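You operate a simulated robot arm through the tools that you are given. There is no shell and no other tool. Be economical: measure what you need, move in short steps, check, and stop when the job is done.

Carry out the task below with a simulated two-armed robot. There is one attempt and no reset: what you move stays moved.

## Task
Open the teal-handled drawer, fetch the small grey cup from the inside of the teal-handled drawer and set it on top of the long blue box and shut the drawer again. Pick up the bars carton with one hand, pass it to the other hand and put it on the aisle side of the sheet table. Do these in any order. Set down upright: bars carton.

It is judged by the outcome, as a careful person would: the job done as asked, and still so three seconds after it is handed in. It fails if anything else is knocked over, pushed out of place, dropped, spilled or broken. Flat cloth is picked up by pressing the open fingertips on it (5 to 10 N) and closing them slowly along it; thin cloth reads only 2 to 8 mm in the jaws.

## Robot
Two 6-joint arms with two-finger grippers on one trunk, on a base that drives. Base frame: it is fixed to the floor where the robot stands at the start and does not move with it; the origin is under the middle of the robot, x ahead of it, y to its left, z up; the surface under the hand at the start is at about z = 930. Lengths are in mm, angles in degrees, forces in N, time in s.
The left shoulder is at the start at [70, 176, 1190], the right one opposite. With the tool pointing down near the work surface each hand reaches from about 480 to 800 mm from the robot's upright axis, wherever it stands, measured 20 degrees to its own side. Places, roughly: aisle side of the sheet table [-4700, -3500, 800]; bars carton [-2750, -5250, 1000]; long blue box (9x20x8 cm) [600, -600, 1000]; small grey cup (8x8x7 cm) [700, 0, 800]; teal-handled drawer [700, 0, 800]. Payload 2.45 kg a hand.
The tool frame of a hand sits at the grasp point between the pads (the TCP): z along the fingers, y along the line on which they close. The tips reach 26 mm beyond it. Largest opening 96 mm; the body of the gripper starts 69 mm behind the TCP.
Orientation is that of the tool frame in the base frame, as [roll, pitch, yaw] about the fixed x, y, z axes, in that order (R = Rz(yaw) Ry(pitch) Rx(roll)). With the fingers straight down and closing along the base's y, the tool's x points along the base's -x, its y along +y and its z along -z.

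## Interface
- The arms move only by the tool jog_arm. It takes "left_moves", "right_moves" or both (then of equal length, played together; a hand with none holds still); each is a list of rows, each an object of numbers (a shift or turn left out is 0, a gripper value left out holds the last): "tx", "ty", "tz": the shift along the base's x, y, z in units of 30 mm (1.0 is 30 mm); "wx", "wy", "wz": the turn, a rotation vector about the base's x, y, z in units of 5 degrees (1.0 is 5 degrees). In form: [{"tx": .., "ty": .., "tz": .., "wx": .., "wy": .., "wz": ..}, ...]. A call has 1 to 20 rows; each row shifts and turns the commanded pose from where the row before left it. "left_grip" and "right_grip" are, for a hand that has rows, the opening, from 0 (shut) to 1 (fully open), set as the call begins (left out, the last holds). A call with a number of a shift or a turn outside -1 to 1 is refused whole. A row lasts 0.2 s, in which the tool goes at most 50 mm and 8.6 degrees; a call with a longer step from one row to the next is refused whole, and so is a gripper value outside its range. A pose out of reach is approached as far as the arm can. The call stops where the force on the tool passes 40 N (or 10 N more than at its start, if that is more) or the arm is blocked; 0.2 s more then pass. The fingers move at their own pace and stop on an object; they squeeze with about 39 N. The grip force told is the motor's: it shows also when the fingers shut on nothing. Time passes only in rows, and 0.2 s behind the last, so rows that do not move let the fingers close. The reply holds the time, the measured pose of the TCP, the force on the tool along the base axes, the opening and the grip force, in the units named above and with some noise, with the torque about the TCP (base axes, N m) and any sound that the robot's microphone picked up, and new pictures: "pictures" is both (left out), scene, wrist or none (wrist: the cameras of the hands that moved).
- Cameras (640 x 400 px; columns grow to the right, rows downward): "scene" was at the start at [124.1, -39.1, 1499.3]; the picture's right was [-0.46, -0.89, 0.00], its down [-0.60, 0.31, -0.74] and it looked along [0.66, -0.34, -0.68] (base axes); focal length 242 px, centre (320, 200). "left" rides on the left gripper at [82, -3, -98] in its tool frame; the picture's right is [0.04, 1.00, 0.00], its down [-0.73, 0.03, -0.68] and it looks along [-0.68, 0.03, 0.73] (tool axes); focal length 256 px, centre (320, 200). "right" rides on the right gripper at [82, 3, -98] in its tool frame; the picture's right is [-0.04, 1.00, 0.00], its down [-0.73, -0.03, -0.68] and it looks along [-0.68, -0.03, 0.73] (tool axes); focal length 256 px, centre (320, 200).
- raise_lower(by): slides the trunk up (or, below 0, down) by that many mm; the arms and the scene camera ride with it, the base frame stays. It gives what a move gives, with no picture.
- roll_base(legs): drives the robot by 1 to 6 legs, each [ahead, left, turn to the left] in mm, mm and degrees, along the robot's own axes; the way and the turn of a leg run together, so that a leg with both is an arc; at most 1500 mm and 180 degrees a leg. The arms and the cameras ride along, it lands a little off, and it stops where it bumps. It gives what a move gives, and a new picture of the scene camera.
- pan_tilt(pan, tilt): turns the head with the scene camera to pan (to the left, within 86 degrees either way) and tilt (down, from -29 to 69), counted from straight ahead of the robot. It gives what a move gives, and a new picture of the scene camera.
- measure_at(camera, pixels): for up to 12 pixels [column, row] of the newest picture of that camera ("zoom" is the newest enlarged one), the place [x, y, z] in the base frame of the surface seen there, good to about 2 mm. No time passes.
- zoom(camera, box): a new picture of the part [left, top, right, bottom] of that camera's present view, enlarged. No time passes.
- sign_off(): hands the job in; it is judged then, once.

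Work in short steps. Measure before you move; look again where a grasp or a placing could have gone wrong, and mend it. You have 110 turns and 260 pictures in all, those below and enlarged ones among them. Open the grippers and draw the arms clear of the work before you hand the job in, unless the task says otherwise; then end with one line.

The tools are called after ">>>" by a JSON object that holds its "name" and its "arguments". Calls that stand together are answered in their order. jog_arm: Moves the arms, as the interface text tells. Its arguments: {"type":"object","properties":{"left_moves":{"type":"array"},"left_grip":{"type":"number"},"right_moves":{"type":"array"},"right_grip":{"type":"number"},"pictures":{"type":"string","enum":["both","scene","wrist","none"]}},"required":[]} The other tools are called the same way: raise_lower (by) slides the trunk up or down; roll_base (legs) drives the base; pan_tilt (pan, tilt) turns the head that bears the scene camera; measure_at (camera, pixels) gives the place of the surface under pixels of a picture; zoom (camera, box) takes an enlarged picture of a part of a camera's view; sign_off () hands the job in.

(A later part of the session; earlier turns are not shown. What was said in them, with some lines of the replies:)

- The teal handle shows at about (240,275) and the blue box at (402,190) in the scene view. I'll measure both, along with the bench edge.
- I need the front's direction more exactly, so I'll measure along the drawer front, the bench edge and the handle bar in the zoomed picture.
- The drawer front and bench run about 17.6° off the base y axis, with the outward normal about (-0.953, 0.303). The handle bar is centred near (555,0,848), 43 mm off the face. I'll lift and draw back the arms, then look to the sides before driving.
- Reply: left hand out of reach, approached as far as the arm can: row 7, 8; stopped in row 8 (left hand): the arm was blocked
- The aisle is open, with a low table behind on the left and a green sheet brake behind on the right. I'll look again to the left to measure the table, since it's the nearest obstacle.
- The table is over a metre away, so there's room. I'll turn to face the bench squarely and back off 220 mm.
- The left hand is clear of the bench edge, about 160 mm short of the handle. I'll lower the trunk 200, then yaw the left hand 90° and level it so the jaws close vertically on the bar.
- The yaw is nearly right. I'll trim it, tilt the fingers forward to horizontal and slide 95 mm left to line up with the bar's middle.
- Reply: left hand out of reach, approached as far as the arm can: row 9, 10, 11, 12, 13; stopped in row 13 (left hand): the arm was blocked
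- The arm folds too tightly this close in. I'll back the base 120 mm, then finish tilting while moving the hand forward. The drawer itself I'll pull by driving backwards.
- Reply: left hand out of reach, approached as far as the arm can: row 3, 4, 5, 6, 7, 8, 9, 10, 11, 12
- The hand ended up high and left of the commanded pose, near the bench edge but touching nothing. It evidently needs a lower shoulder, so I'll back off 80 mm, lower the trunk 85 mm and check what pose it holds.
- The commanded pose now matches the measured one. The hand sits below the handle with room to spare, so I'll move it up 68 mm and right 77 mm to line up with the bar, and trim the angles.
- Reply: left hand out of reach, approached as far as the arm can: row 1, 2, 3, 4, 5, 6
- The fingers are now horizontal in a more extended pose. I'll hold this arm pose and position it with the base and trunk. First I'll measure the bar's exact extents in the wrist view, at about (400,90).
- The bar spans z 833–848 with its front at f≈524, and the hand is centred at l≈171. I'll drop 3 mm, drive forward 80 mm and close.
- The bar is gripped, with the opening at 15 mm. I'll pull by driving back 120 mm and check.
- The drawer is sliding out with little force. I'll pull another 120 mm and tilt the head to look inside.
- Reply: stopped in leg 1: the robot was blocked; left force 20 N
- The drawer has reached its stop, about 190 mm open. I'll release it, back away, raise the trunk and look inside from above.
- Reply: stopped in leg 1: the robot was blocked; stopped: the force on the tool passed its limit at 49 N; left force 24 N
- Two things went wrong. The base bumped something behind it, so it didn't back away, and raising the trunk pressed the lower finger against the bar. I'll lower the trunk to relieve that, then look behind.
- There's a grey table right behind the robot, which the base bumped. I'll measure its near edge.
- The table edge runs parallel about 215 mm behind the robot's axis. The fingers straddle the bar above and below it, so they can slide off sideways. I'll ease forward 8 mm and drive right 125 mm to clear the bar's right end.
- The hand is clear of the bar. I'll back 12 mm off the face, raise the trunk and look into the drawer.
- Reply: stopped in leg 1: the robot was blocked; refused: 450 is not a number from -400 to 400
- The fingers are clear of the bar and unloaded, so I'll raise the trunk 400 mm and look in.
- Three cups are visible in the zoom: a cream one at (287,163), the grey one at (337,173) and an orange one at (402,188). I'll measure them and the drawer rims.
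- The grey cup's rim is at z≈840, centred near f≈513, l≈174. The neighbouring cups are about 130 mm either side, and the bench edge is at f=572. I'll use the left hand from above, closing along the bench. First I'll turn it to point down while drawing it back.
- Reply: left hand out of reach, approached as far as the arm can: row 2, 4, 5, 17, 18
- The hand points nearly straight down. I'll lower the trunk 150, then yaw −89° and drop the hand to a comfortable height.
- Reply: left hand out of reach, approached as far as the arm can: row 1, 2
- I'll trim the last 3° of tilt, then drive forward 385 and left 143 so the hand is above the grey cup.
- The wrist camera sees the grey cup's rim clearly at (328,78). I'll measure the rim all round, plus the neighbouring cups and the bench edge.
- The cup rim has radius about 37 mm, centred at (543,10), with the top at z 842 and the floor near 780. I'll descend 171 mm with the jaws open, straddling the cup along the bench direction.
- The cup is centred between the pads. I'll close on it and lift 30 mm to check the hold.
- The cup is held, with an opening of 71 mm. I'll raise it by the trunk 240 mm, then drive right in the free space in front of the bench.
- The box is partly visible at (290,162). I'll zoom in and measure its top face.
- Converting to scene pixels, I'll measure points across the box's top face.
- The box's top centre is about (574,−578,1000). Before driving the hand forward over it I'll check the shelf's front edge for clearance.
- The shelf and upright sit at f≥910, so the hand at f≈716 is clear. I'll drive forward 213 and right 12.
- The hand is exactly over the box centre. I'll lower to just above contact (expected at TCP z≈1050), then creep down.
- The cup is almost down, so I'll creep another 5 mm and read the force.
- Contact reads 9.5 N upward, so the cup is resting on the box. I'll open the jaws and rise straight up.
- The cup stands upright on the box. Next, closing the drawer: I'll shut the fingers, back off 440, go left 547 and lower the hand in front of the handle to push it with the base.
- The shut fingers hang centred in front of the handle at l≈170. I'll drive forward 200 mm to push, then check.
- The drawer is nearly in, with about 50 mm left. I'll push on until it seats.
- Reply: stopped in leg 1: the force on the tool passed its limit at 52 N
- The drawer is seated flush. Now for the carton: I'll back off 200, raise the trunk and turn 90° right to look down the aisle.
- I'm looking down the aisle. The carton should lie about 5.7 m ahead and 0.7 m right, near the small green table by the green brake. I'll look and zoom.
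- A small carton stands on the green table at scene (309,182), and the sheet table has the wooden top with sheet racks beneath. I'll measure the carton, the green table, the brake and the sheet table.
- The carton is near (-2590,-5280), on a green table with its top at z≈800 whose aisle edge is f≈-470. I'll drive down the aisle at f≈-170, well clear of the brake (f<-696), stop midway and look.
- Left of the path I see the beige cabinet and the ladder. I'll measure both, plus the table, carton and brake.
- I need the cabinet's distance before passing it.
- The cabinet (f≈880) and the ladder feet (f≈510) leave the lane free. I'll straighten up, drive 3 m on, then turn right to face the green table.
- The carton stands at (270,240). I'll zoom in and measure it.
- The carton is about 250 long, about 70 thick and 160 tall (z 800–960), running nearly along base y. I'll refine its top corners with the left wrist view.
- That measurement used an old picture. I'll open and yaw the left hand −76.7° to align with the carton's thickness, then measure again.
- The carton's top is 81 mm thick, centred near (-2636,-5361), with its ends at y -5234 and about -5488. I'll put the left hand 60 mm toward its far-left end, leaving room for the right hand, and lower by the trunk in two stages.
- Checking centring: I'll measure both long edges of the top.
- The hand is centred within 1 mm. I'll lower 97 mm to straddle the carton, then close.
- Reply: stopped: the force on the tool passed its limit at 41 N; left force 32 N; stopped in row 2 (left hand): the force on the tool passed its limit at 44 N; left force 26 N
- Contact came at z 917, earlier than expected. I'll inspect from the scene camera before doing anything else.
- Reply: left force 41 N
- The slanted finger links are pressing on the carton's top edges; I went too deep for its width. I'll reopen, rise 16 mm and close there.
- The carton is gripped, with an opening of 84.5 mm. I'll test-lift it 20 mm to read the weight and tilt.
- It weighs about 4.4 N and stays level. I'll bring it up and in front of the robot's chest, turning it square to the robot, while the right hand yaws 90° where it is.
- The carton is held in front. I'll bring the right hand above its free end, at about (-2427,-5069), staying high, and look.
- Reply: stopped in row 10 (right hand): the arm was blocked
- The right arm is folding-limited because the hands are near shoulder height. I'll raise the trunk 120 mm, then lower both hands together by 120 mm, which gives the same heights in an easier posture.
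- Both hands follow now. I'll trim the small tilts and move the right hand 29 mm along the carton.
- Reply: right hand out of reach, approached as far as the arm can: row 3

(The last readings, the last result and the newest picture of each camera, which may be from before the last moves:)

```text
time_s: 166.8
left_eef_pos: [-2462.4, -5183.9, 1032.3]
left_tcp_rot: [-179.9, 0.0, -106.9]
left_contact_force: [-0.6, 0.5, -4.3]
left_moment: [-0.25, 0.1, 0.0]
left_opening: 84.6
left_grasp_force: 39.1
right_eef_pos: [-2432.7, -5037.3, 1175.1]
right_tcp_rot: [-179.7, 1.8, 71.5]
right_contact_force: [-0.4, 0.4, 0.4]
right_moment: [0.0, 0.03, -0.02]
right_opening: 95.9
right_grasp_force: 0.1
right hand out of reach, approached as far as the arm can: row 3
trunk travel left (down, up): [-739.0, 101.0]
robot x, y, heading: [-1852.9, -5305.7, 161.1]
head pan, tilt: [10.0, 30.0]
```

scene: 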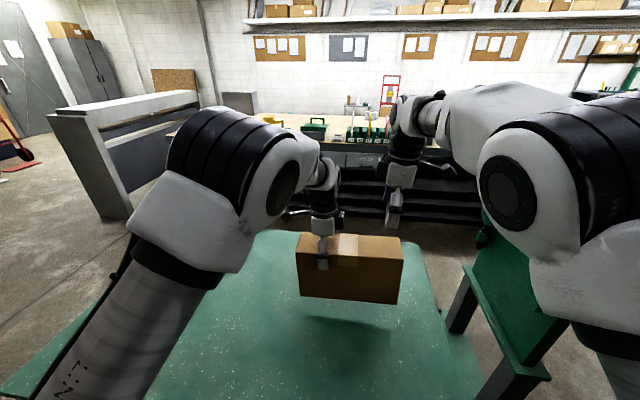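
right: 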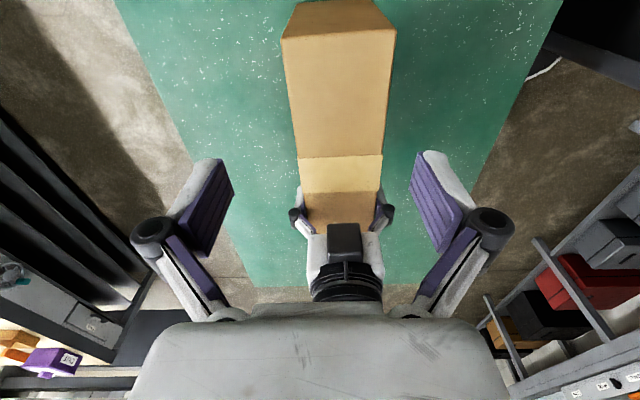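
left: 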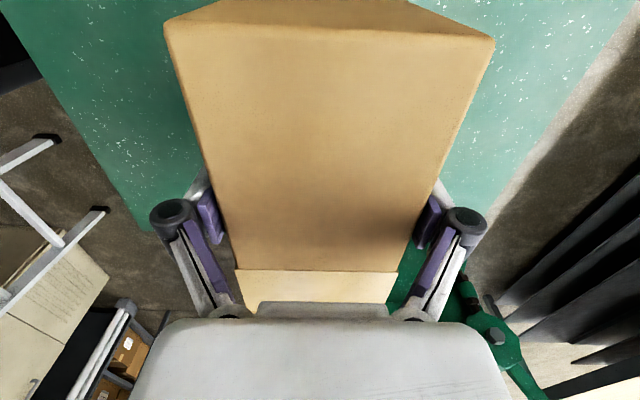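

The right hand can't quite come that far across. I'll shift both hands 75 mm further out and the carton to the right, so the right hand grips 80 mm off centre at a comfortable place.

>>> {"name": "jog_arm", "arguments": {"left_moves": [{"tx": -0.79, "ty": 0.556}, {"tx": -0.79, "ty": 0.556}, {"tx": -0.79, "ty": 0.556}, {}], "right_moves": [{"tx": -0.7, "ty": 0.76}, {"tx": -0.7, "ty": 0.76}, {"tx": -0.7, "ty": 0.76}, {}], "pictures": "wrist"}}

```text
time_s: 167.8
left_eef_pos: [-2534.0, -5134.7, 1032.2]
left_tcp_rot: [-179.9, 0.1, -106.8]
left_contact_force: [0.5, 1.0, -4.2]
left_moment: [-0.24, 0.12, 0.0]
left_opening: 84.6
left_grasp_force: 39.2
right_eef_pos: [-2495.5, -4993.2, 1167.1]
right_tcp_rot: [-179.5, -0.9, 73.9]
right_contact_force: [0.1, 0.1, 0.4]
right_moment: [0.03, 0.01, 0.01]
right_opening: 95.8
right_grasp_force: 0.1
trunk travel left (down, up): [-739.0, 101.0]
robot x, y, heading: [-1851.4, -5305.3, 161.1]
head pan, tilt: [10.0, 30.0]
```

right: 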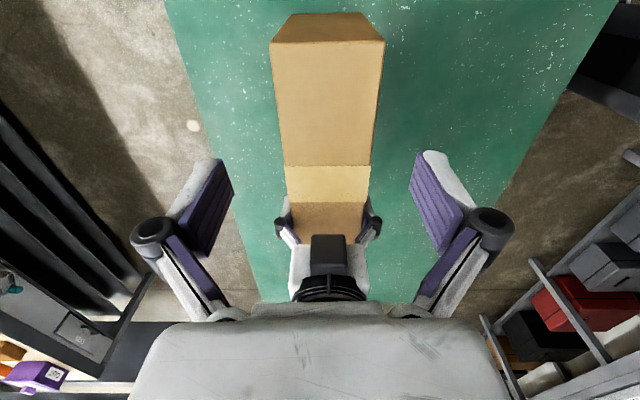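
left: 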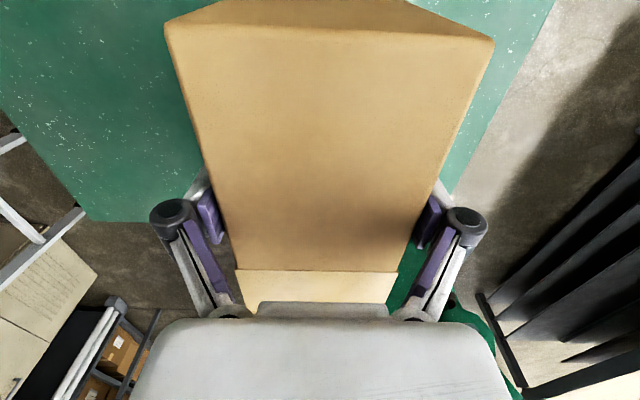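

Both hands are in reach. I'll measure the carton's top edges in the right camera to centre on it.

>>> {"name": "measure_at", "arguments": {"camera": "right", "pixels": [[274, 50], [381, 50], [280, 120], [374, 120], [284, 155], [370, 155], [328, 44]]}}

```text
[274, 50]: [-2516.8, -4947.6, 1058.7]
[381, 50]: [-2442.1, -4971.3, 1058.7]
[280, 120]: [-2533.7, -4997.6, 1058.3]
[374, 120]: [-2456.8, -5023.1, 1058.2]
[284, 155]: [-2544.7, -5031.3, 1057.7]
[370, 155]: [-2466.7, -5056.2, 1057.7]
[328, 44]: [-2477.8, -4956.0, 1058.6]
```

The carton's centreline is clear. I'll shift the right hand (+4,−6) and descend to 28 mm below its top, jaws open.

>>> {"name": "jog_arm", "arguments": {"right_moves": [{"tx": 0.13, "ty": -0.19, "wz": -0.22}, {"tz": -0.9}, {"tz": -0.9}, {"tz": -0.9}, {"tz": -0.9}, {"tz": -0.5}, {"tz": -0.45}, {}], "right_grip": 1, "pictures": "both"}}

```text
time_s: 169.6
left_eef_pos: [-2534.8, -5134.3, 1031.8]
left_tcp_rot: [-179.8, 0.1, -106.9]
left_contact_force: [-0.1, -0.4, -4.2]
left_moment: [-0.26, 0.09, 0.02]
left_opening: 84.7
left_grasp_force: 39.2
right_eef_pos: [-2490.6, -4996.7, 1030.9]
right_tcp_rot: [-179.6, -1.0, 72.9]
right_contact_force: [0.1, -0.4, 0.4]
right_moment: [-0.03, 0.0, -0.01]
right_opening: 96.2
right_grasp_force: 0.0
trunk travel left (down, up): [-739.0, 101.0]
robot x, y, heading: [-1853.0, -5303.7, 160.8]
head pan, tilt: [10.0, 30.0]
```

scene: 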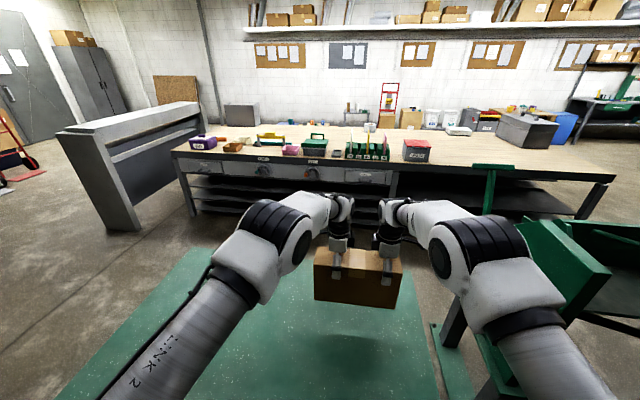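
right: 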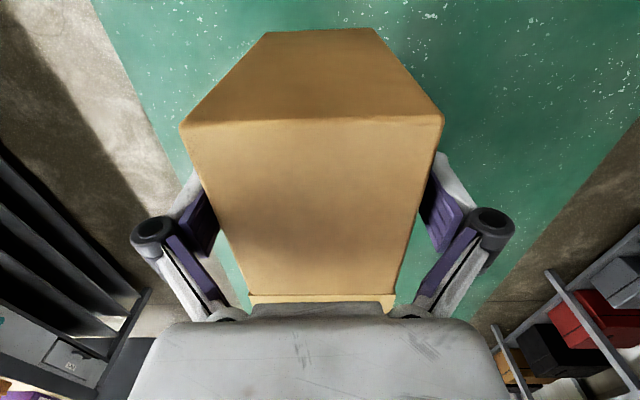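

The carton end sits squarely between the right pads. I'll close the right hand.

>>> {"name": "jog_arm", "arguments": {"right_moves": [{}, {}, {}, {}], "right_grip": 0, "pictures": "none"}}

```text
time_s: 170.6
left_eef_pos: [-2532.7, -5134.6, 1031.6]
left_tcp_rot: [-179.7, -0.1, -106.9]
left_contact_force: [8.0, -3.8, -7.0]
left_moment: [-0.42, 0.02, -1.06]
left_opening: 84.5
left_grasp_force: 39.4
right_eef_pos: [-2491.6, -4996.9, 1031.8]
right_tcp_rot: [-179.4, -0.8, 72.9]
right_contact_force: [-8.3, 4.3, 2.3]
right_moment: [-0.12, 0.19, -0.29]
right_opening: 84.8
right_grasp_force: 39.3
trunk travel left (down, up): [-739.0, 101.0]
robot x, y, heading: [-1852.3, -5304.4, 161.1]
head pan, tilt: [10.0, 30.0]
```

Both hands now hold the carton, opening 84.8 mm at 39 N on the right. I'll open the left hand, lift it clear and check.

>>> {"name": "jog_arm", "arguments": {"left_moves": [{}, {}, {}, {"tz": 0.5}, {"tz": 0.8}, {"tz": 0.8}, {"tz": 0.8}], "left_grip": 1, "pictures": "both"}}

```text
time_s: 172.2
left_eef_pos: [-2534.2, -5135.8, 1119.9]
left_tcp_rot: [-179.8, 0.1, -106.8]
left_contact_force: [0.3, 0.5, -0.1]
left_moment: [0.01, -0.05, 0.02]
left_opening: 95.8
left_grasp_force: 0.0
right_eef_pos: [-2490.4, -4997.1, 1032.7]
right_tcp_rot: [-179.6, -1.0, 72.9]
right_contact_force: [0.7, -0.4, -0.1]
right_moment: [0.33, -0.1, 0.02]
right_opening: 84.6
right_grasp_force: 39.1
trunk travel left (down, up): [-739.0, 101.0]
robot x, y, heading: [-1854.2, -5303.9, 161.0]
head pan, tilt: [10.0, 30.0]
```

scene: 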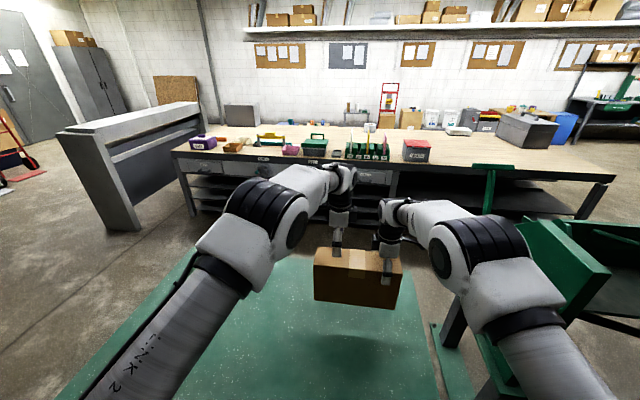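
left: 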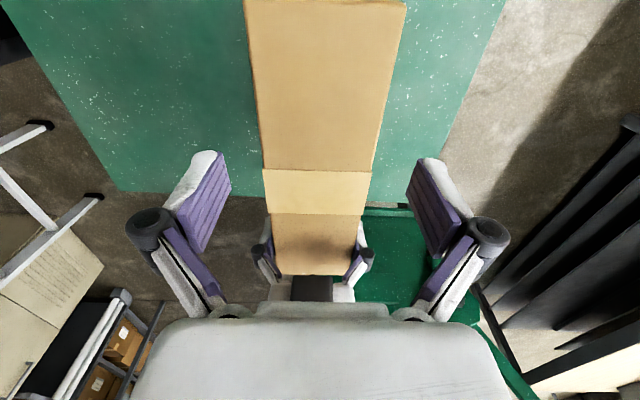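

The handover worked: the right hand alone holds the carton level. I'll check its level and measure the sheet table.

>>> {"name": "measure_at", "arguments": {"camera": "left", "pixels": [[325, 8], [315, 150], [310, 250]]}}

>>> {"name": "measure_at", "arguments": {"camera": "scene", "pixels": [[180, 150], [390, 165], [610, 178], [240, 135], [480, 150], [560, 160], [450, 140], [310, 127], [418, 152], [130, 228], [525, 130], [200, 128]]}}

>>> {"name": "zoom", "arguments": {"camera": "scene", "box": [330, 70, 640, 230]}}

```text
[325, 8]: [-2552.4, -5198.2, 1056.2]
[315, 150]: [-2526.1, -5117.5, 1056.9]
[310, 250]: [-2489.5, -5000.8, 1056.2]
```

```text
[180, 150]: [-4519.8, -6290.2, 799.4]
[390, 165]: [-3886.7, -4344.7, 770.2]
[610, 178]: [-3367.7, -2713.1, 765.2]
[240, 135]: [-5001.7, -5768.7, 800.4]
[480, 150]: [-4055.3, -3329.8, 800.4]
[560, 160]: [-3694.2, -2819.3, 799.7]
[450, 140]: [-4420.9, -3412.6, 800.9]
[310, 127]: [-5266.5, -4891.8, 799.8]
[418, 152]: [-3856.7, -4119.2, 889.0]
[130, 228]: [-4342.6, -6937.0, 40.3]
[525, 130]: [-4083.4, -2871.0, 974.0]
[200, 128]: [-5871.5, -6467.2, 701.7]
```

```text
2.06 times, centred on (485, 150) of scene
```

zoom: 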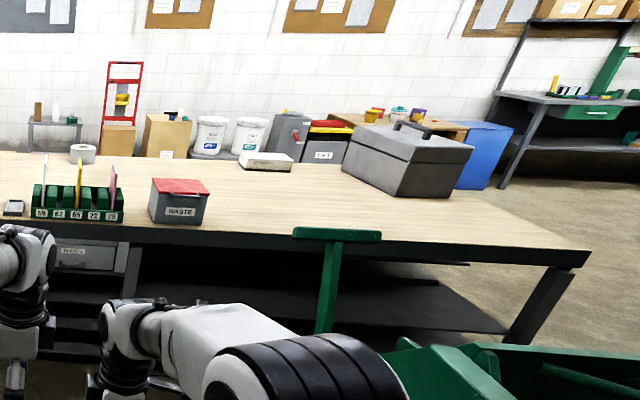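

The carton is level, top at 1056–1057. The sheet-table top is at z 800, spanning f −2391 to about −3560, so the given spot (f≈−3422, l≈−4755) is on its far side by the wall aisle. I'll move the left hand aside, back out, turn toward the open end and look for a route.

>>> {"name": "jog_arm", "arguments": {"left_moves": [{"tz": 0.5}, {"tx": -0.33, "ty": -0.945}, {"tx": -0.33, "ty": -0.945}, {"tx": -0.33, "ty": -0.945}, {"tx": -0.33, "ty": -0.945}, {"tx": -0.33, "ty": -0.945}, {"tx": -0.33, "ty": -0.945}], "pictures": "none"}}

>>> {"name": "raise_lower", "arguments": {"by": 60}}

>>> {"name": "roll_base", "arguments": {"legs": [[-120, 0, 0], [0, 0, -88.6]]}}

>>> {"name": "pan_tilt", "arguments": {"pan": 15, "tilt": 20}}

```text
time_s: 173.8
left_eef_pos: [-2592.9, -5306.0, 1135.2]
left_tcp_rot: [-179.8, 0.1, -106.9]
left_contact_force: [-0.2, -0.9, 0.1]
left_moment: [0.04, 0.01, -0.01]
left_opening: 95.9
left_grasp_force: 0.0
right_eef_pos: [-2490.7, -4998.1, 1031.0]
right_tcp_rot: [-179.6, -0.9, 72.9]
right_contact_force: [0.9, -0.4, 0.3]
right_moment: [0.33, -0.11, -0.01]
right_opening: 84.5
right_grasp_force: 39.7
trunk travel left (down, up): [-739.0, 101.0]
robot x, y, heading: [-1851.5, -5309.4, 160.8]
head pan, tilt: [10.0, 30.0]
```

```text
time_s: 174.8
left_eef_pos: [-2591.9, -5303.7, 1195.6]
left_tcp_rot: [-179.8, 0.1, -106.9]
left_contact_force: [-0.4, 0.1, -0.5]
left_moment: [0.0, -0.02, 0.02]
left_opening: 96.1
left_grasp_force: 0.2
right_eef_pos: [-2490.3, -4998.1, 1091.2]
right_tcp_rot: [-179.7, -0.9, 73.0]
right_contact_force: [0.1, 0.2, -4.0]
right_moment: [0.35, -0.1, -0.03]
right_opening: 84.9
right_grasp_force: 39.3
trunk travel left (down, up): [-799.0, 41.0]
robot x, y, heading: [-1852.4, -5302.5, 161.3]
head pan, tilt: [10.0, 30.0]
```

```text
time_s: 179.8
left_eef_pos: [-1778.8, -4605.3, 1195.6]
left_tcp_rot: [-179.7, 0.1, 166.3]
left_contact_force: [0.0, 0.6, 0.4]
left_moment: [0.02, -0.02, 0.01]
left_opening: 96.1
left_grasp_force: 0.0
right_eef_pos: [-1466.1, -4690.2, 1090.7]
right_tcp_rot: [-179.6, -1.0, -13.9]
right_contact_force: [-0.1, 0.1, -4.3]
right_moment: [-0.11, -0.33, -0.01]
right_opening: 84.5
right_grasp_force: 39.0
trunk travel left (down, up): [-799.0, 41.0]
robot x, y, heading: [-1739.7, -5342.6, 74.2]
head pan, tilt: [10.0, 30.0]
```

scene: 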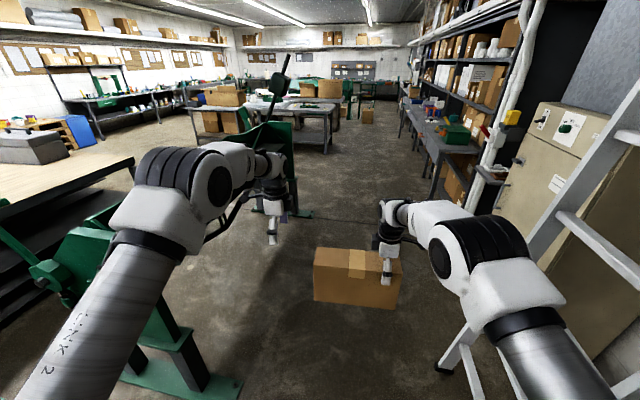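

```text
time_s: 180.5
left_eef_pos: [-1779.5, -4605.8, 1196.2]
left_tcp_rot: [-179.8, 0.1, 166.3]
left_contact_force: [-0.3, 1.1, -0.2]
left_moment: [0.04, 0.01, 0.01]
left_opening: 95.9
left_grasp_force: 0.0
right_eef_pos: [-1464.3, -4689.3, 1091.9]
right_tcp_rot: [-179.6, -1.0, -14.0]
right_contact_force: [0.0, 0.5, -4.1]
right_moment: [-0.14, -0.38, 0.01]
right_opening: 84.5
right_grasp_force: 39.0
trunk travel left (down, up): [-799.0, 41.0]
robot x, y, heading: [-1737.7, -5344.1, 74.1]
head pan, tilt: [15.0, 20.0]
```

scene: 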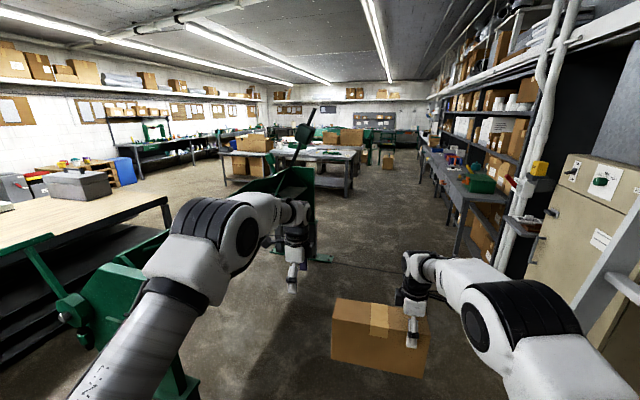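

Checking clearance of the right elbow against the ladder, and the brake against the left arm.

>>> {"name": "measure_at", "arguments": {"camera": "scene", "pixels": [[560, 300], [600, 340], [632, 225], [612, 300], [150, 245], [50, 270], [305, 125], [75, 310], [320, 255], [345, 180], [165, 195], [100, 185]]}}

```text
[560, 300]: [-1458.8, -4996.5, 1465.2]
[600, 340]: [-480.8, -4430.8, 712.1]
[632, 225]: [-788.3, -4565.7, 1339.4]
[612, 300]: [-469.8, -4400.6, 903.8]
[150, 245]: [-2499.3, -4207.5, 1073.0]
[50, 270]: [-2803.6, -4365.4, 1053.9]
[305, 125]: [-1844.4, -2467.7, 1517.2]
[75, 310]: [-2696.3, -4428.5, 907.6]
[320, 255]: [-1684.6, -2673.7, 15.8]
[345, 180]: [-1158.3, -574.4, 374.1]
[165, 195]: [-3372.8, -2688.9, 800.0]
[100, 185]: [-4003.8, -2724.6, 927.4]
```

Clearance is ample (elbow f≈119, ladder f≥510, brake f≤−696). I'll straighten and drive 3.5 m back along the aisle, then turn left to face across the room.

>>> {"name": "roll_base", "arguments": {"legs": [[0, 0, -1.7], [1500, 0, 0], [1500, 0, 0], [520, 0, 0]]}}

>>> {"name": "roll_base", "arguments": {"legs": [[0, 0, 90]]}}

>>> {"name": "pan_tilt", "arguments": {"pan": 0, "tilt": 18}}

```text
time_s: 198.0
left_eef_pos: [-705.5, -1233.6, 1196.5]
left_tcp_rot: [-180.0, 0.1, 164.9]
left_contact_force: [-0.5, 0.9, -0.1]
left_moment: [0.01, 0.01, 0.02]
left_opening: 96.0
left_grasp_force: 0.0
right_eef_pos: [-395.6, -1327.8, 1092.4]
right_tcp_rot: [-179.6, -0.9, -15.5]
right_contact_force: [-0.3, -0.5, -4.8]
right_moment: [-0.1, -0.34, -0.02]
right_opening: 84.4
right_grasp_force: 38.6
trunk travel left (down, up): [-799.0, 41.0]
robot x, y, heading: [-683.4, -1971.0, 72.5]
head pan, tilt: [15.0, 20.0]
```

scene: 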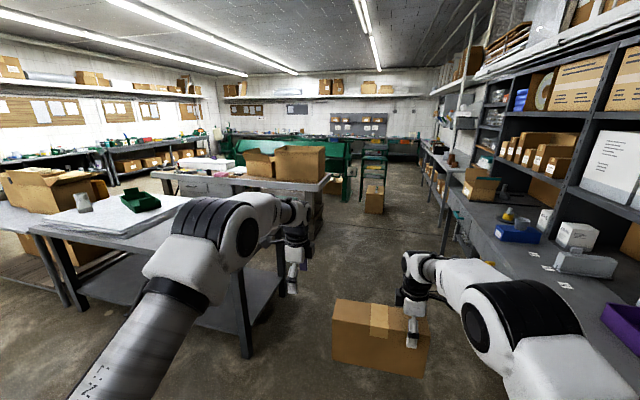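

```text
time_s: 202.2
left_eef_pos: [-1425.1, -1988.8, 1196.0]
left_tcp_rot: [-179.9, 0.0, -105.5]
left_contact_force: [-0.2, 0.1, -0.5]
left_moment: [0.01, -0.03, 0.0]
left_opening: 96.1
left_grasp_force: 0.1
right_eef_pos: [-1329.0, -1678.3, 1092.3]
right_tcp_rot: [-179.7, -0.9, 74.1]
right_contact_force: [-0.2, -0.4, -5.3]
right_moment: [0.34, -0.12, 0.0]
right_opening: 84.6
right_grasp_force: 39.4
trunk travel left (down, up): [-799.0, 41.0]
robot x, y, heading: [-684.8, -1972.8, 162.4]
head pan, tilt: [15.0, 20.0]
```

scene: 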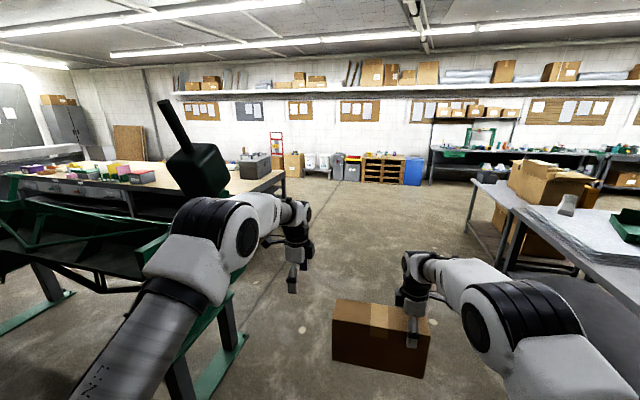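

```text
time_s: 203.0
left_eef_pos: [-1424.2, -1988.9, 1195.5]
left_tcp_rot: [-179.8, 0.1, -105.6]
left_contact_force: [0.0, 0.4, -0.1]
left_moment: [0.01, 0.01, 0.01]
left_opening: 96.0
left_grasp_force: 0.1
right_eef_pos: [-1330.3, -1677.7, 1090.7]
right_tcp_rot: [-179.7, -1.0, 74.0]
right_contact_force: [0.5, 0.1, -4.3]
right_moment: [0.35, -0.11, 0.0]
right_opening: 84.5
right_grasp_force: 39.3
trunk travel left (down, up): [-799.0, 41.0]
robot x, y, heading: [-685.1, -1975.7, 162.6]
head pan, tilt: [0.0, 18.0]
```

scene: 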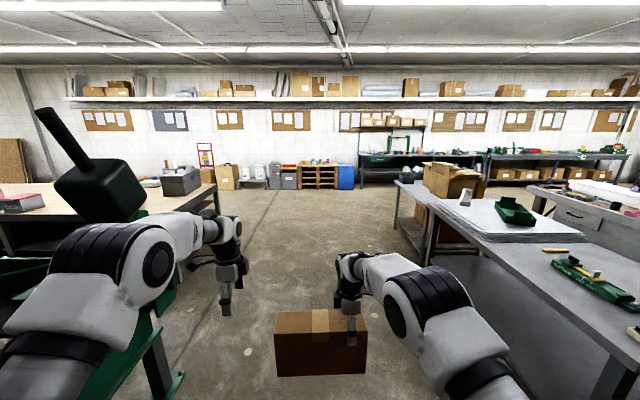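

The lane ahead looks clear. I'll measure the wall-side obstacles and the sheet table's far corner before crossing.

>>> {"name": "measure_at", "arguments": {"camera": "scene", "pixels": [[214, 190], [220, 212], [230, 185], [318, 187], [275, 188], [345, 188], [400, 185], [400, 225], [130, 150], [365, 185], [228, 188], [290, 200]]}}

>>> {"name": "zoom", "arguments": {"camera": "scene", "box": [120, 130, 360, 230]}}

```text
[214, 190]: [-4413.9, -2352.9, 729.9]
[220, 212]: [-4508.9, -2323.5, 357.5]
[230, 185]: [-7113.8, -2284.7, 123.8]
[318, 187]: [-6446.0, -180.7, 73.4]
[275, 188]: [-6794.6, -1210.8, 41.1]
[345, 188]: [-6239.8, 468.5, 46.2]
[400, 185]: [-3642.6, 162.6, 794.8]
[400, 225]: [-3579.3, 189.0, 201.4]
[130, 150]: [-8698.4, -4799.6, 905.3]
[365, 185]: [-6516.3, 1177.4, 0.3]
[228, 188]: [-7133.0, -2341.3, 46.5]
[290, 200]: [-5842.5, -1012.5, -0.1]
```

```text
2.67 times, centred on (240, 180) of scene
```

zoom: 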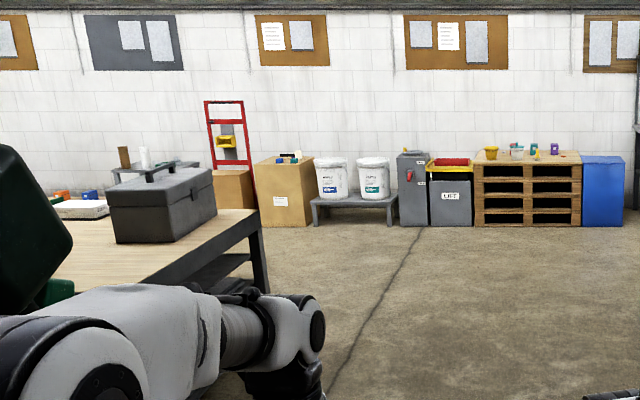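

The far aisle is wide (f −3560 to about −6000). I'll shift right 150 and drive 4.45 m across, then turn left to run along the table's far side.

>>> {"name": "roll_base", "arguments": {"legs": [[0, -150, 0], [1500, 0, 0], [1500, 0, 0], [1450, 0, 0], [0, 0, 90]]}}

>>> {"name": "pan_tilt", "arguments": {"pan": 30, "tilt": 22}}

```text
time_s: 229.2
left_eef_pos: [-4899.9, -1319.0, 1196.4]
left_tcp_rot: [-180.0, 0.0, -12.6]
left_contact_force: [0.4, 0.8, -0.4]
left_moment: [0.02, -0.01, 0.03]
left_opening: 96.0
left_grasp_force: 0.0
right_eef_pos: [-5214.3, -1240.4, 1091.4]
right_tcp_rot: [-179.7, -0.9, 167.3]
right_contact_force: [0.3, 0.0, -4.4]
right_moment: [0.04, 0.34, 0.01]
right_opening: 84.5
right_grasp_force: 39.1
trunk travel left (down, up): [-799.0, 41.0]
robot x, y, heading: [-4956.1, -583.0, -104.5]
head pan, tilt: [0.0, 18.0]
```

scene: 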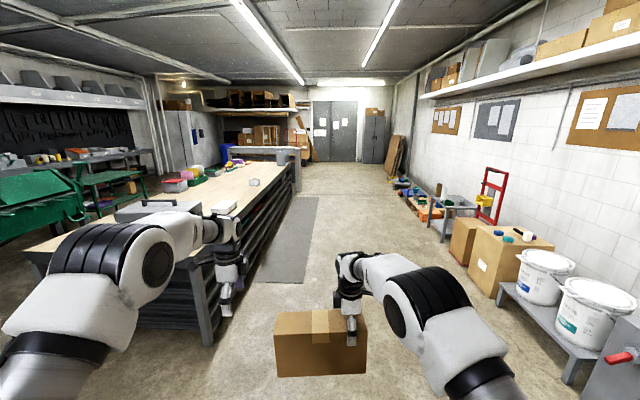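

```text
time_s: 230.2
left_eef_pos: [-4899.1, -1319.3, 1197.1]
left_tcp_rot: [-179.9, 0.1, -12.4]
left_contact_force: [-0.7, 0.8, -0.4]
left_moment: [0.05, -0.01, 0.0]
left_opening: 95.8
left_grasp_force: 0.2
right_eef_pos: [-5214.0, -1241.6, 1092.8]
right_tcp_rot: [-179.7, -1.0, 167.3]
right_contact_force: [-0.6, 0.8, -4.7]
right_moment: [0.09, 0.37, 0.0]
right_opening: 84.6
right_grasp_force: 39.4
trunk travel left (down, up): [-799.0, 41.0]
robot x, y, heading: [-4950.5, -584.0, -104.6]
head pan, tilt: [30.0, 22.0]
```

scene: 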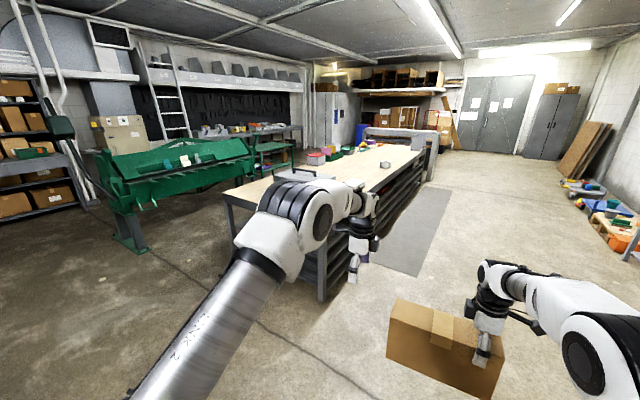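

A flat mat lies beside the table. I'll measure it, the table's edge and the objects along it.

>>> {"name": "measure_at", "arguments": {"camera": "scene", "pixels": [[370, 262], [415, 273], [450, 195], [405, 220], [320, 268], [352, 165], [420, 155], [384, 164], [360, 172], [295, 175], [320, 300], [335, 178]]}}

>>> {"name": "zoom", "arguments": {"camera": "scene", "box": [220, 120, 460, 270]}}

```text
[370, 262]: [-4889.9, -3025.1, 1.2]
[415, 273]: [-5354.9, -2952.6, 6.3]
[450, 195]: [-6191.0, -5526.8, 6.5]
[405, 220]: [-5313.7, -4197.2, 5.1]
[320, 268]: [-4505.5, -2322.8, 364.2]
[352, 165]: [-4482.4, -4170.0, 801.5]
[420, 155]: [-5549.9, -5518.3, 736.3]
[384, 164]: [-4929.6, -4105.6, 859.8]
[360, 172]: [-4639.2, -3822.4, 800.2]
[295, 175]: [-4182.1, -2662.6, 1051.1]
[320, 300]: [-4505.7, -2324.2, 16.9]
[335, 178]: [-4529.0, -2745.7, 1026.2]
```

```text
2.67 times, centred on (340, 195) of scene
```

zoom: 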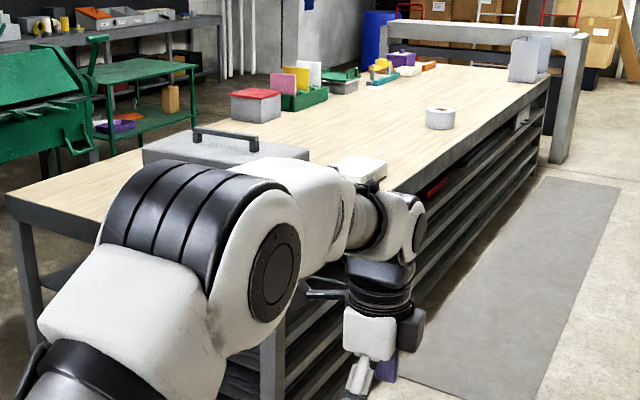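

The mat is only 6 mm thick, and the table strip around l −4755, between the white box and the tape roll, is empty. I'll straighten, drive 2.7 m along, then turn left to face the table.

>>> {"name": "roll_base", "arguments": {"legs": [[0, 0, -3.1], [1500, 0, 0], [1200, 0, 0]]}}

>>> {"name": "roll_base", "arguments": {"legs": [[0, 0, 90]]}}

>>> {"name": "pan_tilt", "arguments": {"pan": 0, "tilt": 32}}

```text
time_s: 243.8
left_eef_pos: [-5818.8, -3891.2, 1197.0]
left_tcp_rot: [-179.8, 0.1, -16.7]
left_contact_force: [0.1, 0.0, -0.6]
left_moment: [0.0, 0.02, -0.01]
left_opening: 96.0
left_grasp_force: 0.1
right_eef_pos: [-6127.1, -3790.2, 1091.9]
right_tcp_rot: [-179.6, -1.0, 163.1]
right_contact_force: [-0.9, 1.0, -4.6]
right_moment: [0.08, 0.36, -0.02]
right_opening: 84.6
right_grasp_force: 39.1
trunk travel left (down, up): [-799.0, 41.0]
robot x, y, heading: [-5820.2, -3149.4, -108.6]
head pan, tilt: [30.0, 22.0]
```

scene: 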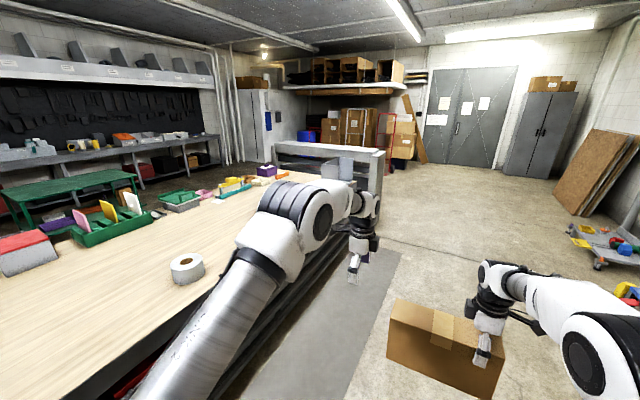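

```text
time_s: 247.9
left_eef_pos: [-5082.3, -3161.7, 1195.8]
left_tcp_rot: [-179.8, 0.0, 72.3]
left_contact_force: [-0.2, -0.3, 0.4]
left_moment: [-0.02, -0.01, 0.03]
left_opening: 96.0
left_grasp_force: 0.1
right_eef_pos: [-5189.0, -3469.1, 1092.2]
right_tcp_rot: [-179.7, -0.9, -107.9]
right_contact_force: [0.3, 0.1, -4.6]
right_moment: [-0.33, 0.14, 0.03]
right_opening: 84.5
right_grasp_force: 39.0
trunk travel left (down, up): [-799.0, 41.0]
robot x, y, heading: [-5819.2, -3148.2, -19.5]
head pan, tilt: [30.0, 22.0]
```

scene: 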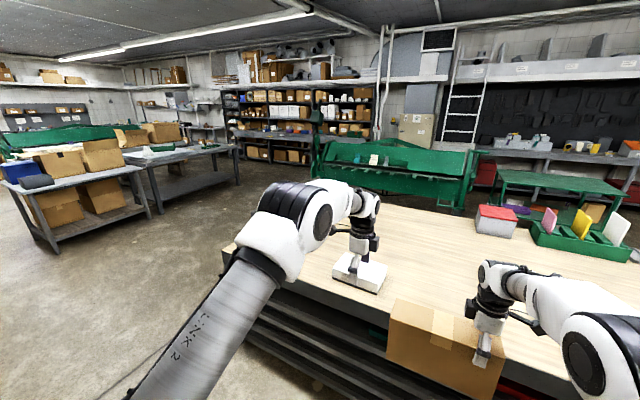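

```text
time_s: 248.9
left_eef_pos: [-5081.6, -3162.0, 1195.3]
left_tcp_rot: [-179.8, 0.0, 72.3]
left_contact_force: [1.0, 0.0, 0.1]
left_moment: [0.02, 0.02, -0.01]
left_opening: 95.8
left_grasp_force: 0.1
right_eef_pos: [-5188.4, -3468.2, 1091.4]
right_tcp_rot: [-179.6, -1.0, -107.9]
right_contact_force: [-0.4, 0.6, -3.9]
right_moment: [-0.32, 0.14, -0.01]
right_opening: 84.5
right_grasp_force: 39.0
trunk travel left (down, up): [-799.0, 41.0]
robot x, y, heading: [-5821.7, -3150.5, -19.5]
head pan, tilt: [0.0, 32.0]
```

scene: 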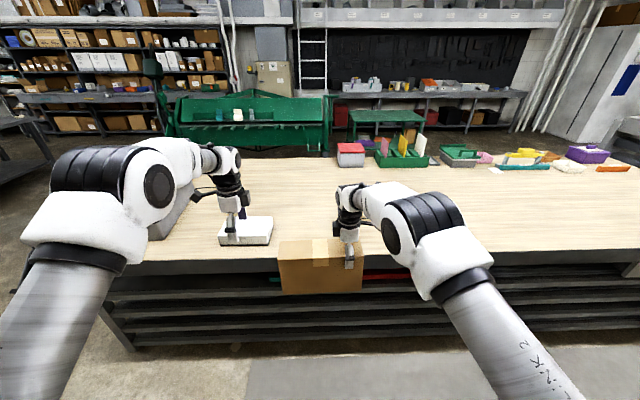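

I'm facing the table. The white flat box is at (245,232) and the edge is at row ~260. I'll measure the drop zone.

>>> {"name": "measure_at", "arguments": {"camera": "scene", "pixels": [[272, 222], [270, 243], [222, 245], [250, 262], [420, 253], [560, 250], [520, 230], [430, 200], [330, 210], [350, 160], [245, 228], [300, 220]]}}

>>> {"name": "zoom", "arguments": {"camera": "scene", "box": [200, 170, 440, 320]}}

```text
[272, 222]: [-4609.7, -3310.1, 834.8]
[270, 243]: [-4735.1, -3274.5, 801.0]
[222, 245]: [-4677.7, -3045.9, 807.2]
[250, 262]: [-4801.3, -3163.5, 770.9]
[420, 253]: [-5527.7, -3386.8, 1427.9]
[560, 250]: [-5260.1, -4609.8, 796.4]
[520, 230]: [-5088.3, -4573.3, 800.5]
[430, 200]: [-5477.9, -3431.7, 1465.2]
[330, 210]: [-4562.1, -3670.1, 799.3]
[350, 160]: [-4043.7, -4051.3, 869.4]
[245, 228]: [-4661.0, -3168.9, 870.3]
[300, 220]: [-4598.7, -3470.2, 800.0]
```

```text
2.67 times, centred on (320, 245) of scene
```

zoom: 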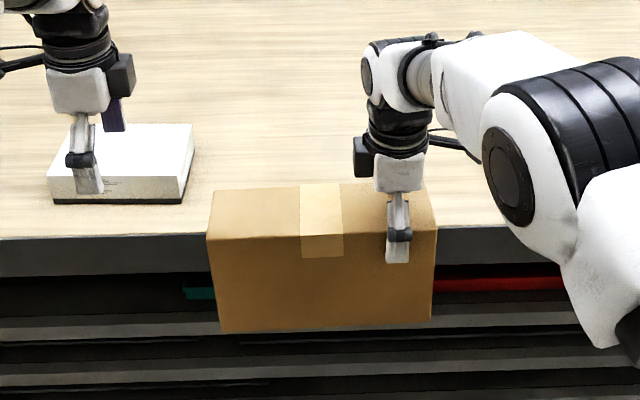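

The table edge is f=−3620, and the white box occupies l −4315…−4560. I'll set the carton at about f −3450, l −4830, which is clear of everything. I'll drive forward 447 and right 25.

>>> {"name": "roll_base", "arguments": {"legs": [[447, -25, 0]]}}

```text
time_s: 251.6
left_eef_pos: [-4678.5, -3339.8, 1197.5]
left_tcp_rot: [-179.9, 0.2, 72.0]
left_contact_force: [-0.6, 0.0, 0.0]
left_moment: [-0.02, -0.03, -0.04]
left_opening: 96.2
left_grasp_force: 0.0
right_eef_pos: [-4785.8, -3645.2, 1091.8]
right_tcp_rot: [-179.6, -1.0, -108.1]
right_contact_force: [-0.6, -0.3, -4.6]
right_moment: [-0.31, 0.11, -0.01]
right_opening: 84.7
right_grasp_force: 38.7
trunk travel left (down, up): [-799.0, 41.0]
robot x, y, heading: [-5417.6, -3324.4, -20.1]
head pan, tilt: [0.0, 32.0]
```

scene: 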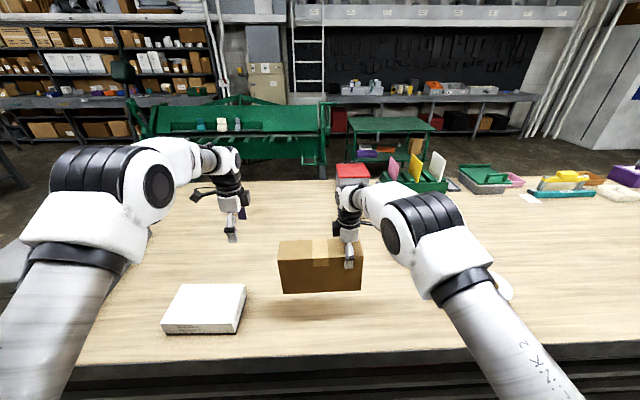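

The carton is over the clear spot. I'll lower 145 mm by the trunk, leaving about 12 mm, then creep down by arm.

>>> {"name": "raise_lower", "arguments": {"by": -145}}

>>> {"name": "jog_arm", "arguments": {"right_moves": [{"tz": -0.13}, {"tz": -0.1}, {"tz": -0.06}, {}], "pictures": "scene"}}

>>> {"name": "zoom", "arguments": {"camera": "scene", "box": [230, 230, 430, 360]}}

```text
time_s: 253.3
left_eef_pos: [-4678.7, -3340.5, 1051.5]
left_tcp_rot: [-179.8, 0.1, 71.9]
left_contact_force: [-0.1, 0.6, -0.7]
left_moment: [-0.03, 0.04, 0.01]
left_opening: 96.1
left_grasp_force: 0.0
right_eef_pos: [-4786.8, -3645.5, 945.4]
right_tcp_rot: [-179.7, -1.0, -108.2]
right_contact_force: [0.2, -0.3, -4.5]
right_moment: [-0.33, 0.07, -0.01]
right_opening: 84.4
right_grasp_force: 39.1
trunk travel left (down, up): [-654.0, 186.0]
robot x, y, heading: [-5416.0, -3323.0, -20.0]
head pan, tilt: [0.0, 32.0]
```

```text
time_s: 254.3
left_eef_pos: [-4678.6, -3340.4, 1051.2]
left_tcp_rot: [-179.9, 0.0, 71.9]
left_contact_force: [0.3, 0.9, 0.0]
left_moment: [0.01, 0.03, -0.01]
left_opening: 96.2
left_grasp_force: 0.1
right_eef_pos: [-4785.6, -3645.3, 937.5]
right_tcp_rot: [-179.6, -0.9, -108.3]
right_contact_force: [0.8, -2.8, 3.9]
right_moment: [1.02, -0.29, -0.16]
right_opening: 84.8
right_grasp_force: 38.9
trunk travel left (down, up): [-654.0, 186.0]
robot x, y, heading: [-5414.0, -3322.2, -20.0]
head pan, tilt: [0.0, 32.0]
```

scene: 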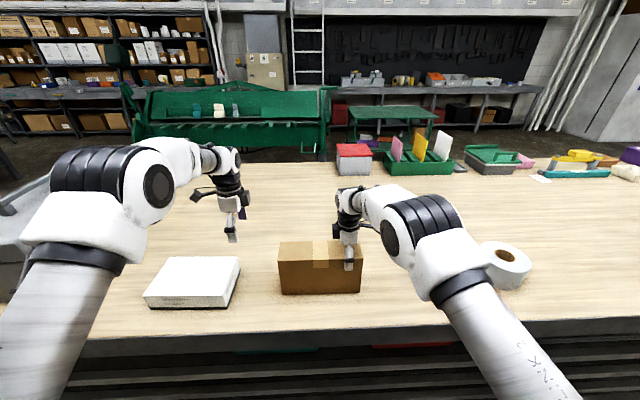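

```text
3.08 times, centred on (330, 295) of scene
```

zoom: 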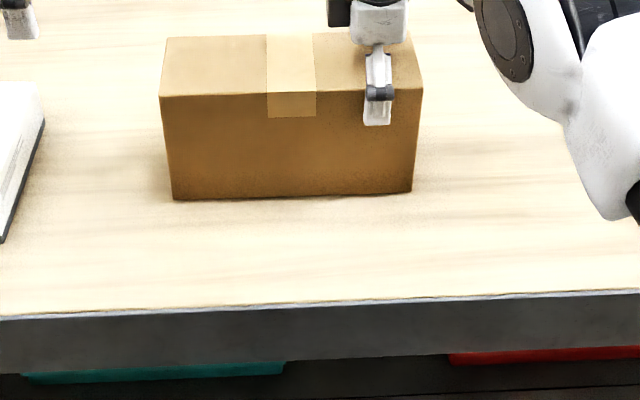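

The carton has touched down, with only the gripped end 1–2 mm high. I'll ease down 2 mm more, open and rise.

>>> {"name": "jog_arm", "arguments": {"right_moves": [{"tz": -0.06}, {}], "pictures": "none"}}

>>> {"name": "jog_arm", "arguments": {"right_moves": [{}, {}, {}, {"tz": 0.5}, {"tz": 0.8}, {"tz": 1}, {"tz": 1}, {"tz": 1}], "right_grip": 1, "pictures": "both"}}

```text
time_s: 254.9
left_eef_pos: [-4678.0, -3340.2, 1052.7]
left_tcp_rot: [-179.9, 0.0, 72.0]
left_contact_force: [0.7, 0.5, 1.1]
left_moment: [0.03, 0.02, -0.02]
left_opening: 96.1
left_grasp_force: 0.1
right_eef_pos: [-4786.2, -3645.7, 936.3]
right_tcp_rot: [-179.6, -0.9, -108.2]
right_contact_force: [-0.7, -3.7, 5.2]
right_moment: [0.8, -0.14, -0.04]
right_opening: 84.8
right_grasp_force: 38.9
trunk travel left (down, up): [-654.0, 186.0]
robot x, y, heading: [-5418.7, -3321.6, -20.3]
head pan, tilt: [0.0, 32.0]
```

```text
time_s: 256.7
left_eef_pos: [-4678.8, -3340.4, 1051.4]
left_tcp_rot: [-180.0, 0.1, 72.1]
left_contact_force: [0.0, 0.1, -0.7]
left_moment: [0.01, -0.02, -0.02]
left_opening: 96.0
left_grasp_force: 0.1
right_eef_pos: [-4786.5, -3643.9, 1066.0]
right_tcp_rot: [-179.6, -1.1, -108.3]
right_contact_force: [-0.2, -0.3, 0.8]
right_moment: [-0.01, 0.0, 0.0]
right_opening: 96.0
right_grasp_force: 0.0
trunk travel left (down, up): [-654.0, 186.0]
robot x, y, heading: [-5416.1, -3324.0, -20.3]
head pan, tilt: [0.0, 32.0]
```

scene: 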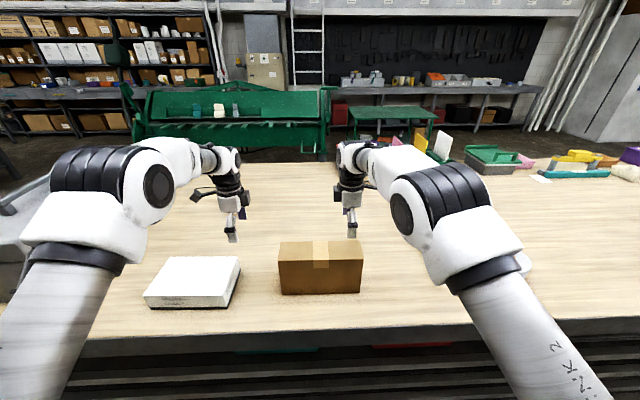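
right: 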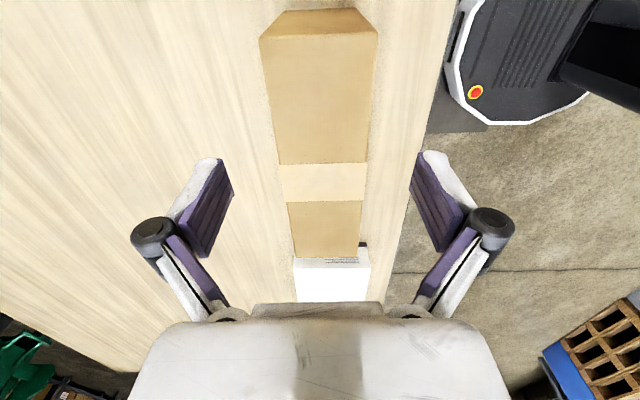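

The carton stands upright on the aisle side. I'll raise the arms and back the robot away, then take a last look.

>>> {"name": "raise_lower", "arguments": {"by": 120}}

>>> {"name": "roll_base", "arguments": {"legs": [[-500, 0, 0]]}}

>>> {"name": "zoom", "arguments": {"camera": "scene", "box": [200, 160, 440, 310]}}

```text
time_s: 258.2
left_eef_pos: [-4677.6, -3339.7, 1172.2]
left_tcp_rot: [-179.8, 0.0, 72.0]
left_contact_force: [-0.1, -0.2, 0.2]
left_moment: [0.01, -0.01, 0.0]
left_opening: 96.0
left_grasp_force: 0.3
right_eef_pos: [-4785.1, -3643.7, 1185.6]
right_tcp_rot: [-179.7, -1.0, -108.2]
right_contact_force: [0.6, 0.0, 1.4]
right_moment: [0.02, -0.01, -0.01]
right_opening: 96.1
right_grasp_force: 0.1
trunk travel left (down, up): [-774.0, 66.0]
robot x, y, heading: [-5414.5, -3325.6, -19.9]
head pan, tilt: [0.0, 32.0]
```

```text
time_s: 261.1
left_eef_pos: [-5149.7, -3167.8, 1170.8]
left_tcp_rot: [-179.8, 0.1, 71.8]
left_contact_force: [1.1, 0.1, -0.3]
left_moment: [-0.02, 0.01, 0.0]
left_opening: 96.0
left_grasp_force: 0.1
right_eef_pos: [-5258.8, -3473.0, 1185.6]
right_tcp_rot: [-179.8, -1.1, -108.4]
right_contact_force: [1.4, -0.1, -0.6]
right_moment: [0.01, 0.01, -0.01]
right_opening: 95.9
right_grasp_force: 0.1
trunk travel left (down, up): [-774.0, 66.0]
robot x, y, heading: [-5886.2, -3150.4, -20.5]
head pan, tilt: [0.0, 32.0]
```

scene: 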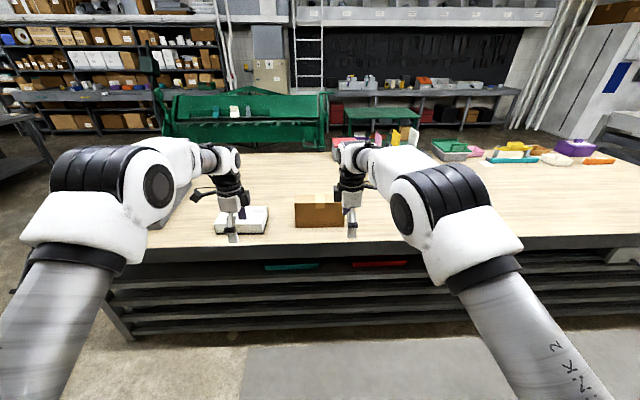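

```text
2.67 times, centred on (320, 235) of scene
```

zoom: 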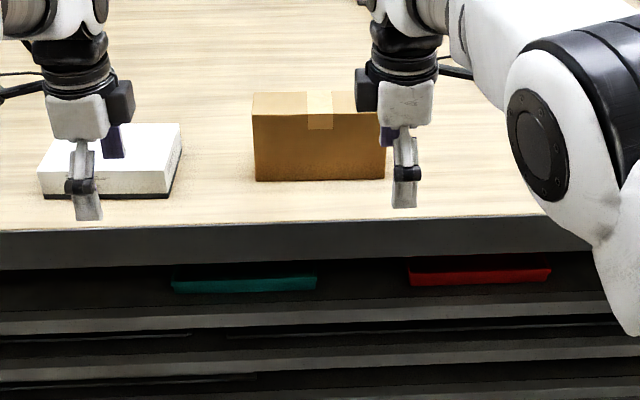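

The carton stands upright on the sheet table's aisle side. The cup was upright on the blue box and the drawer flush when I left them, and both grippers are open and clear, so I'm handing the job in.

>>> {"name": "sign_off", "arguments": {}}

```text
The job is handed in.
```

The job is handed in: the grey cup is on the long blue box, the teal-handled drawer is shut, and the carton was passed from the left to the right hand and stands upright on the aisle side of the sheet table. I saw no "BARS" label on it and took it to be the bars carton from its place, and the base bumped the grey table behind the bench once without visibly moving it.
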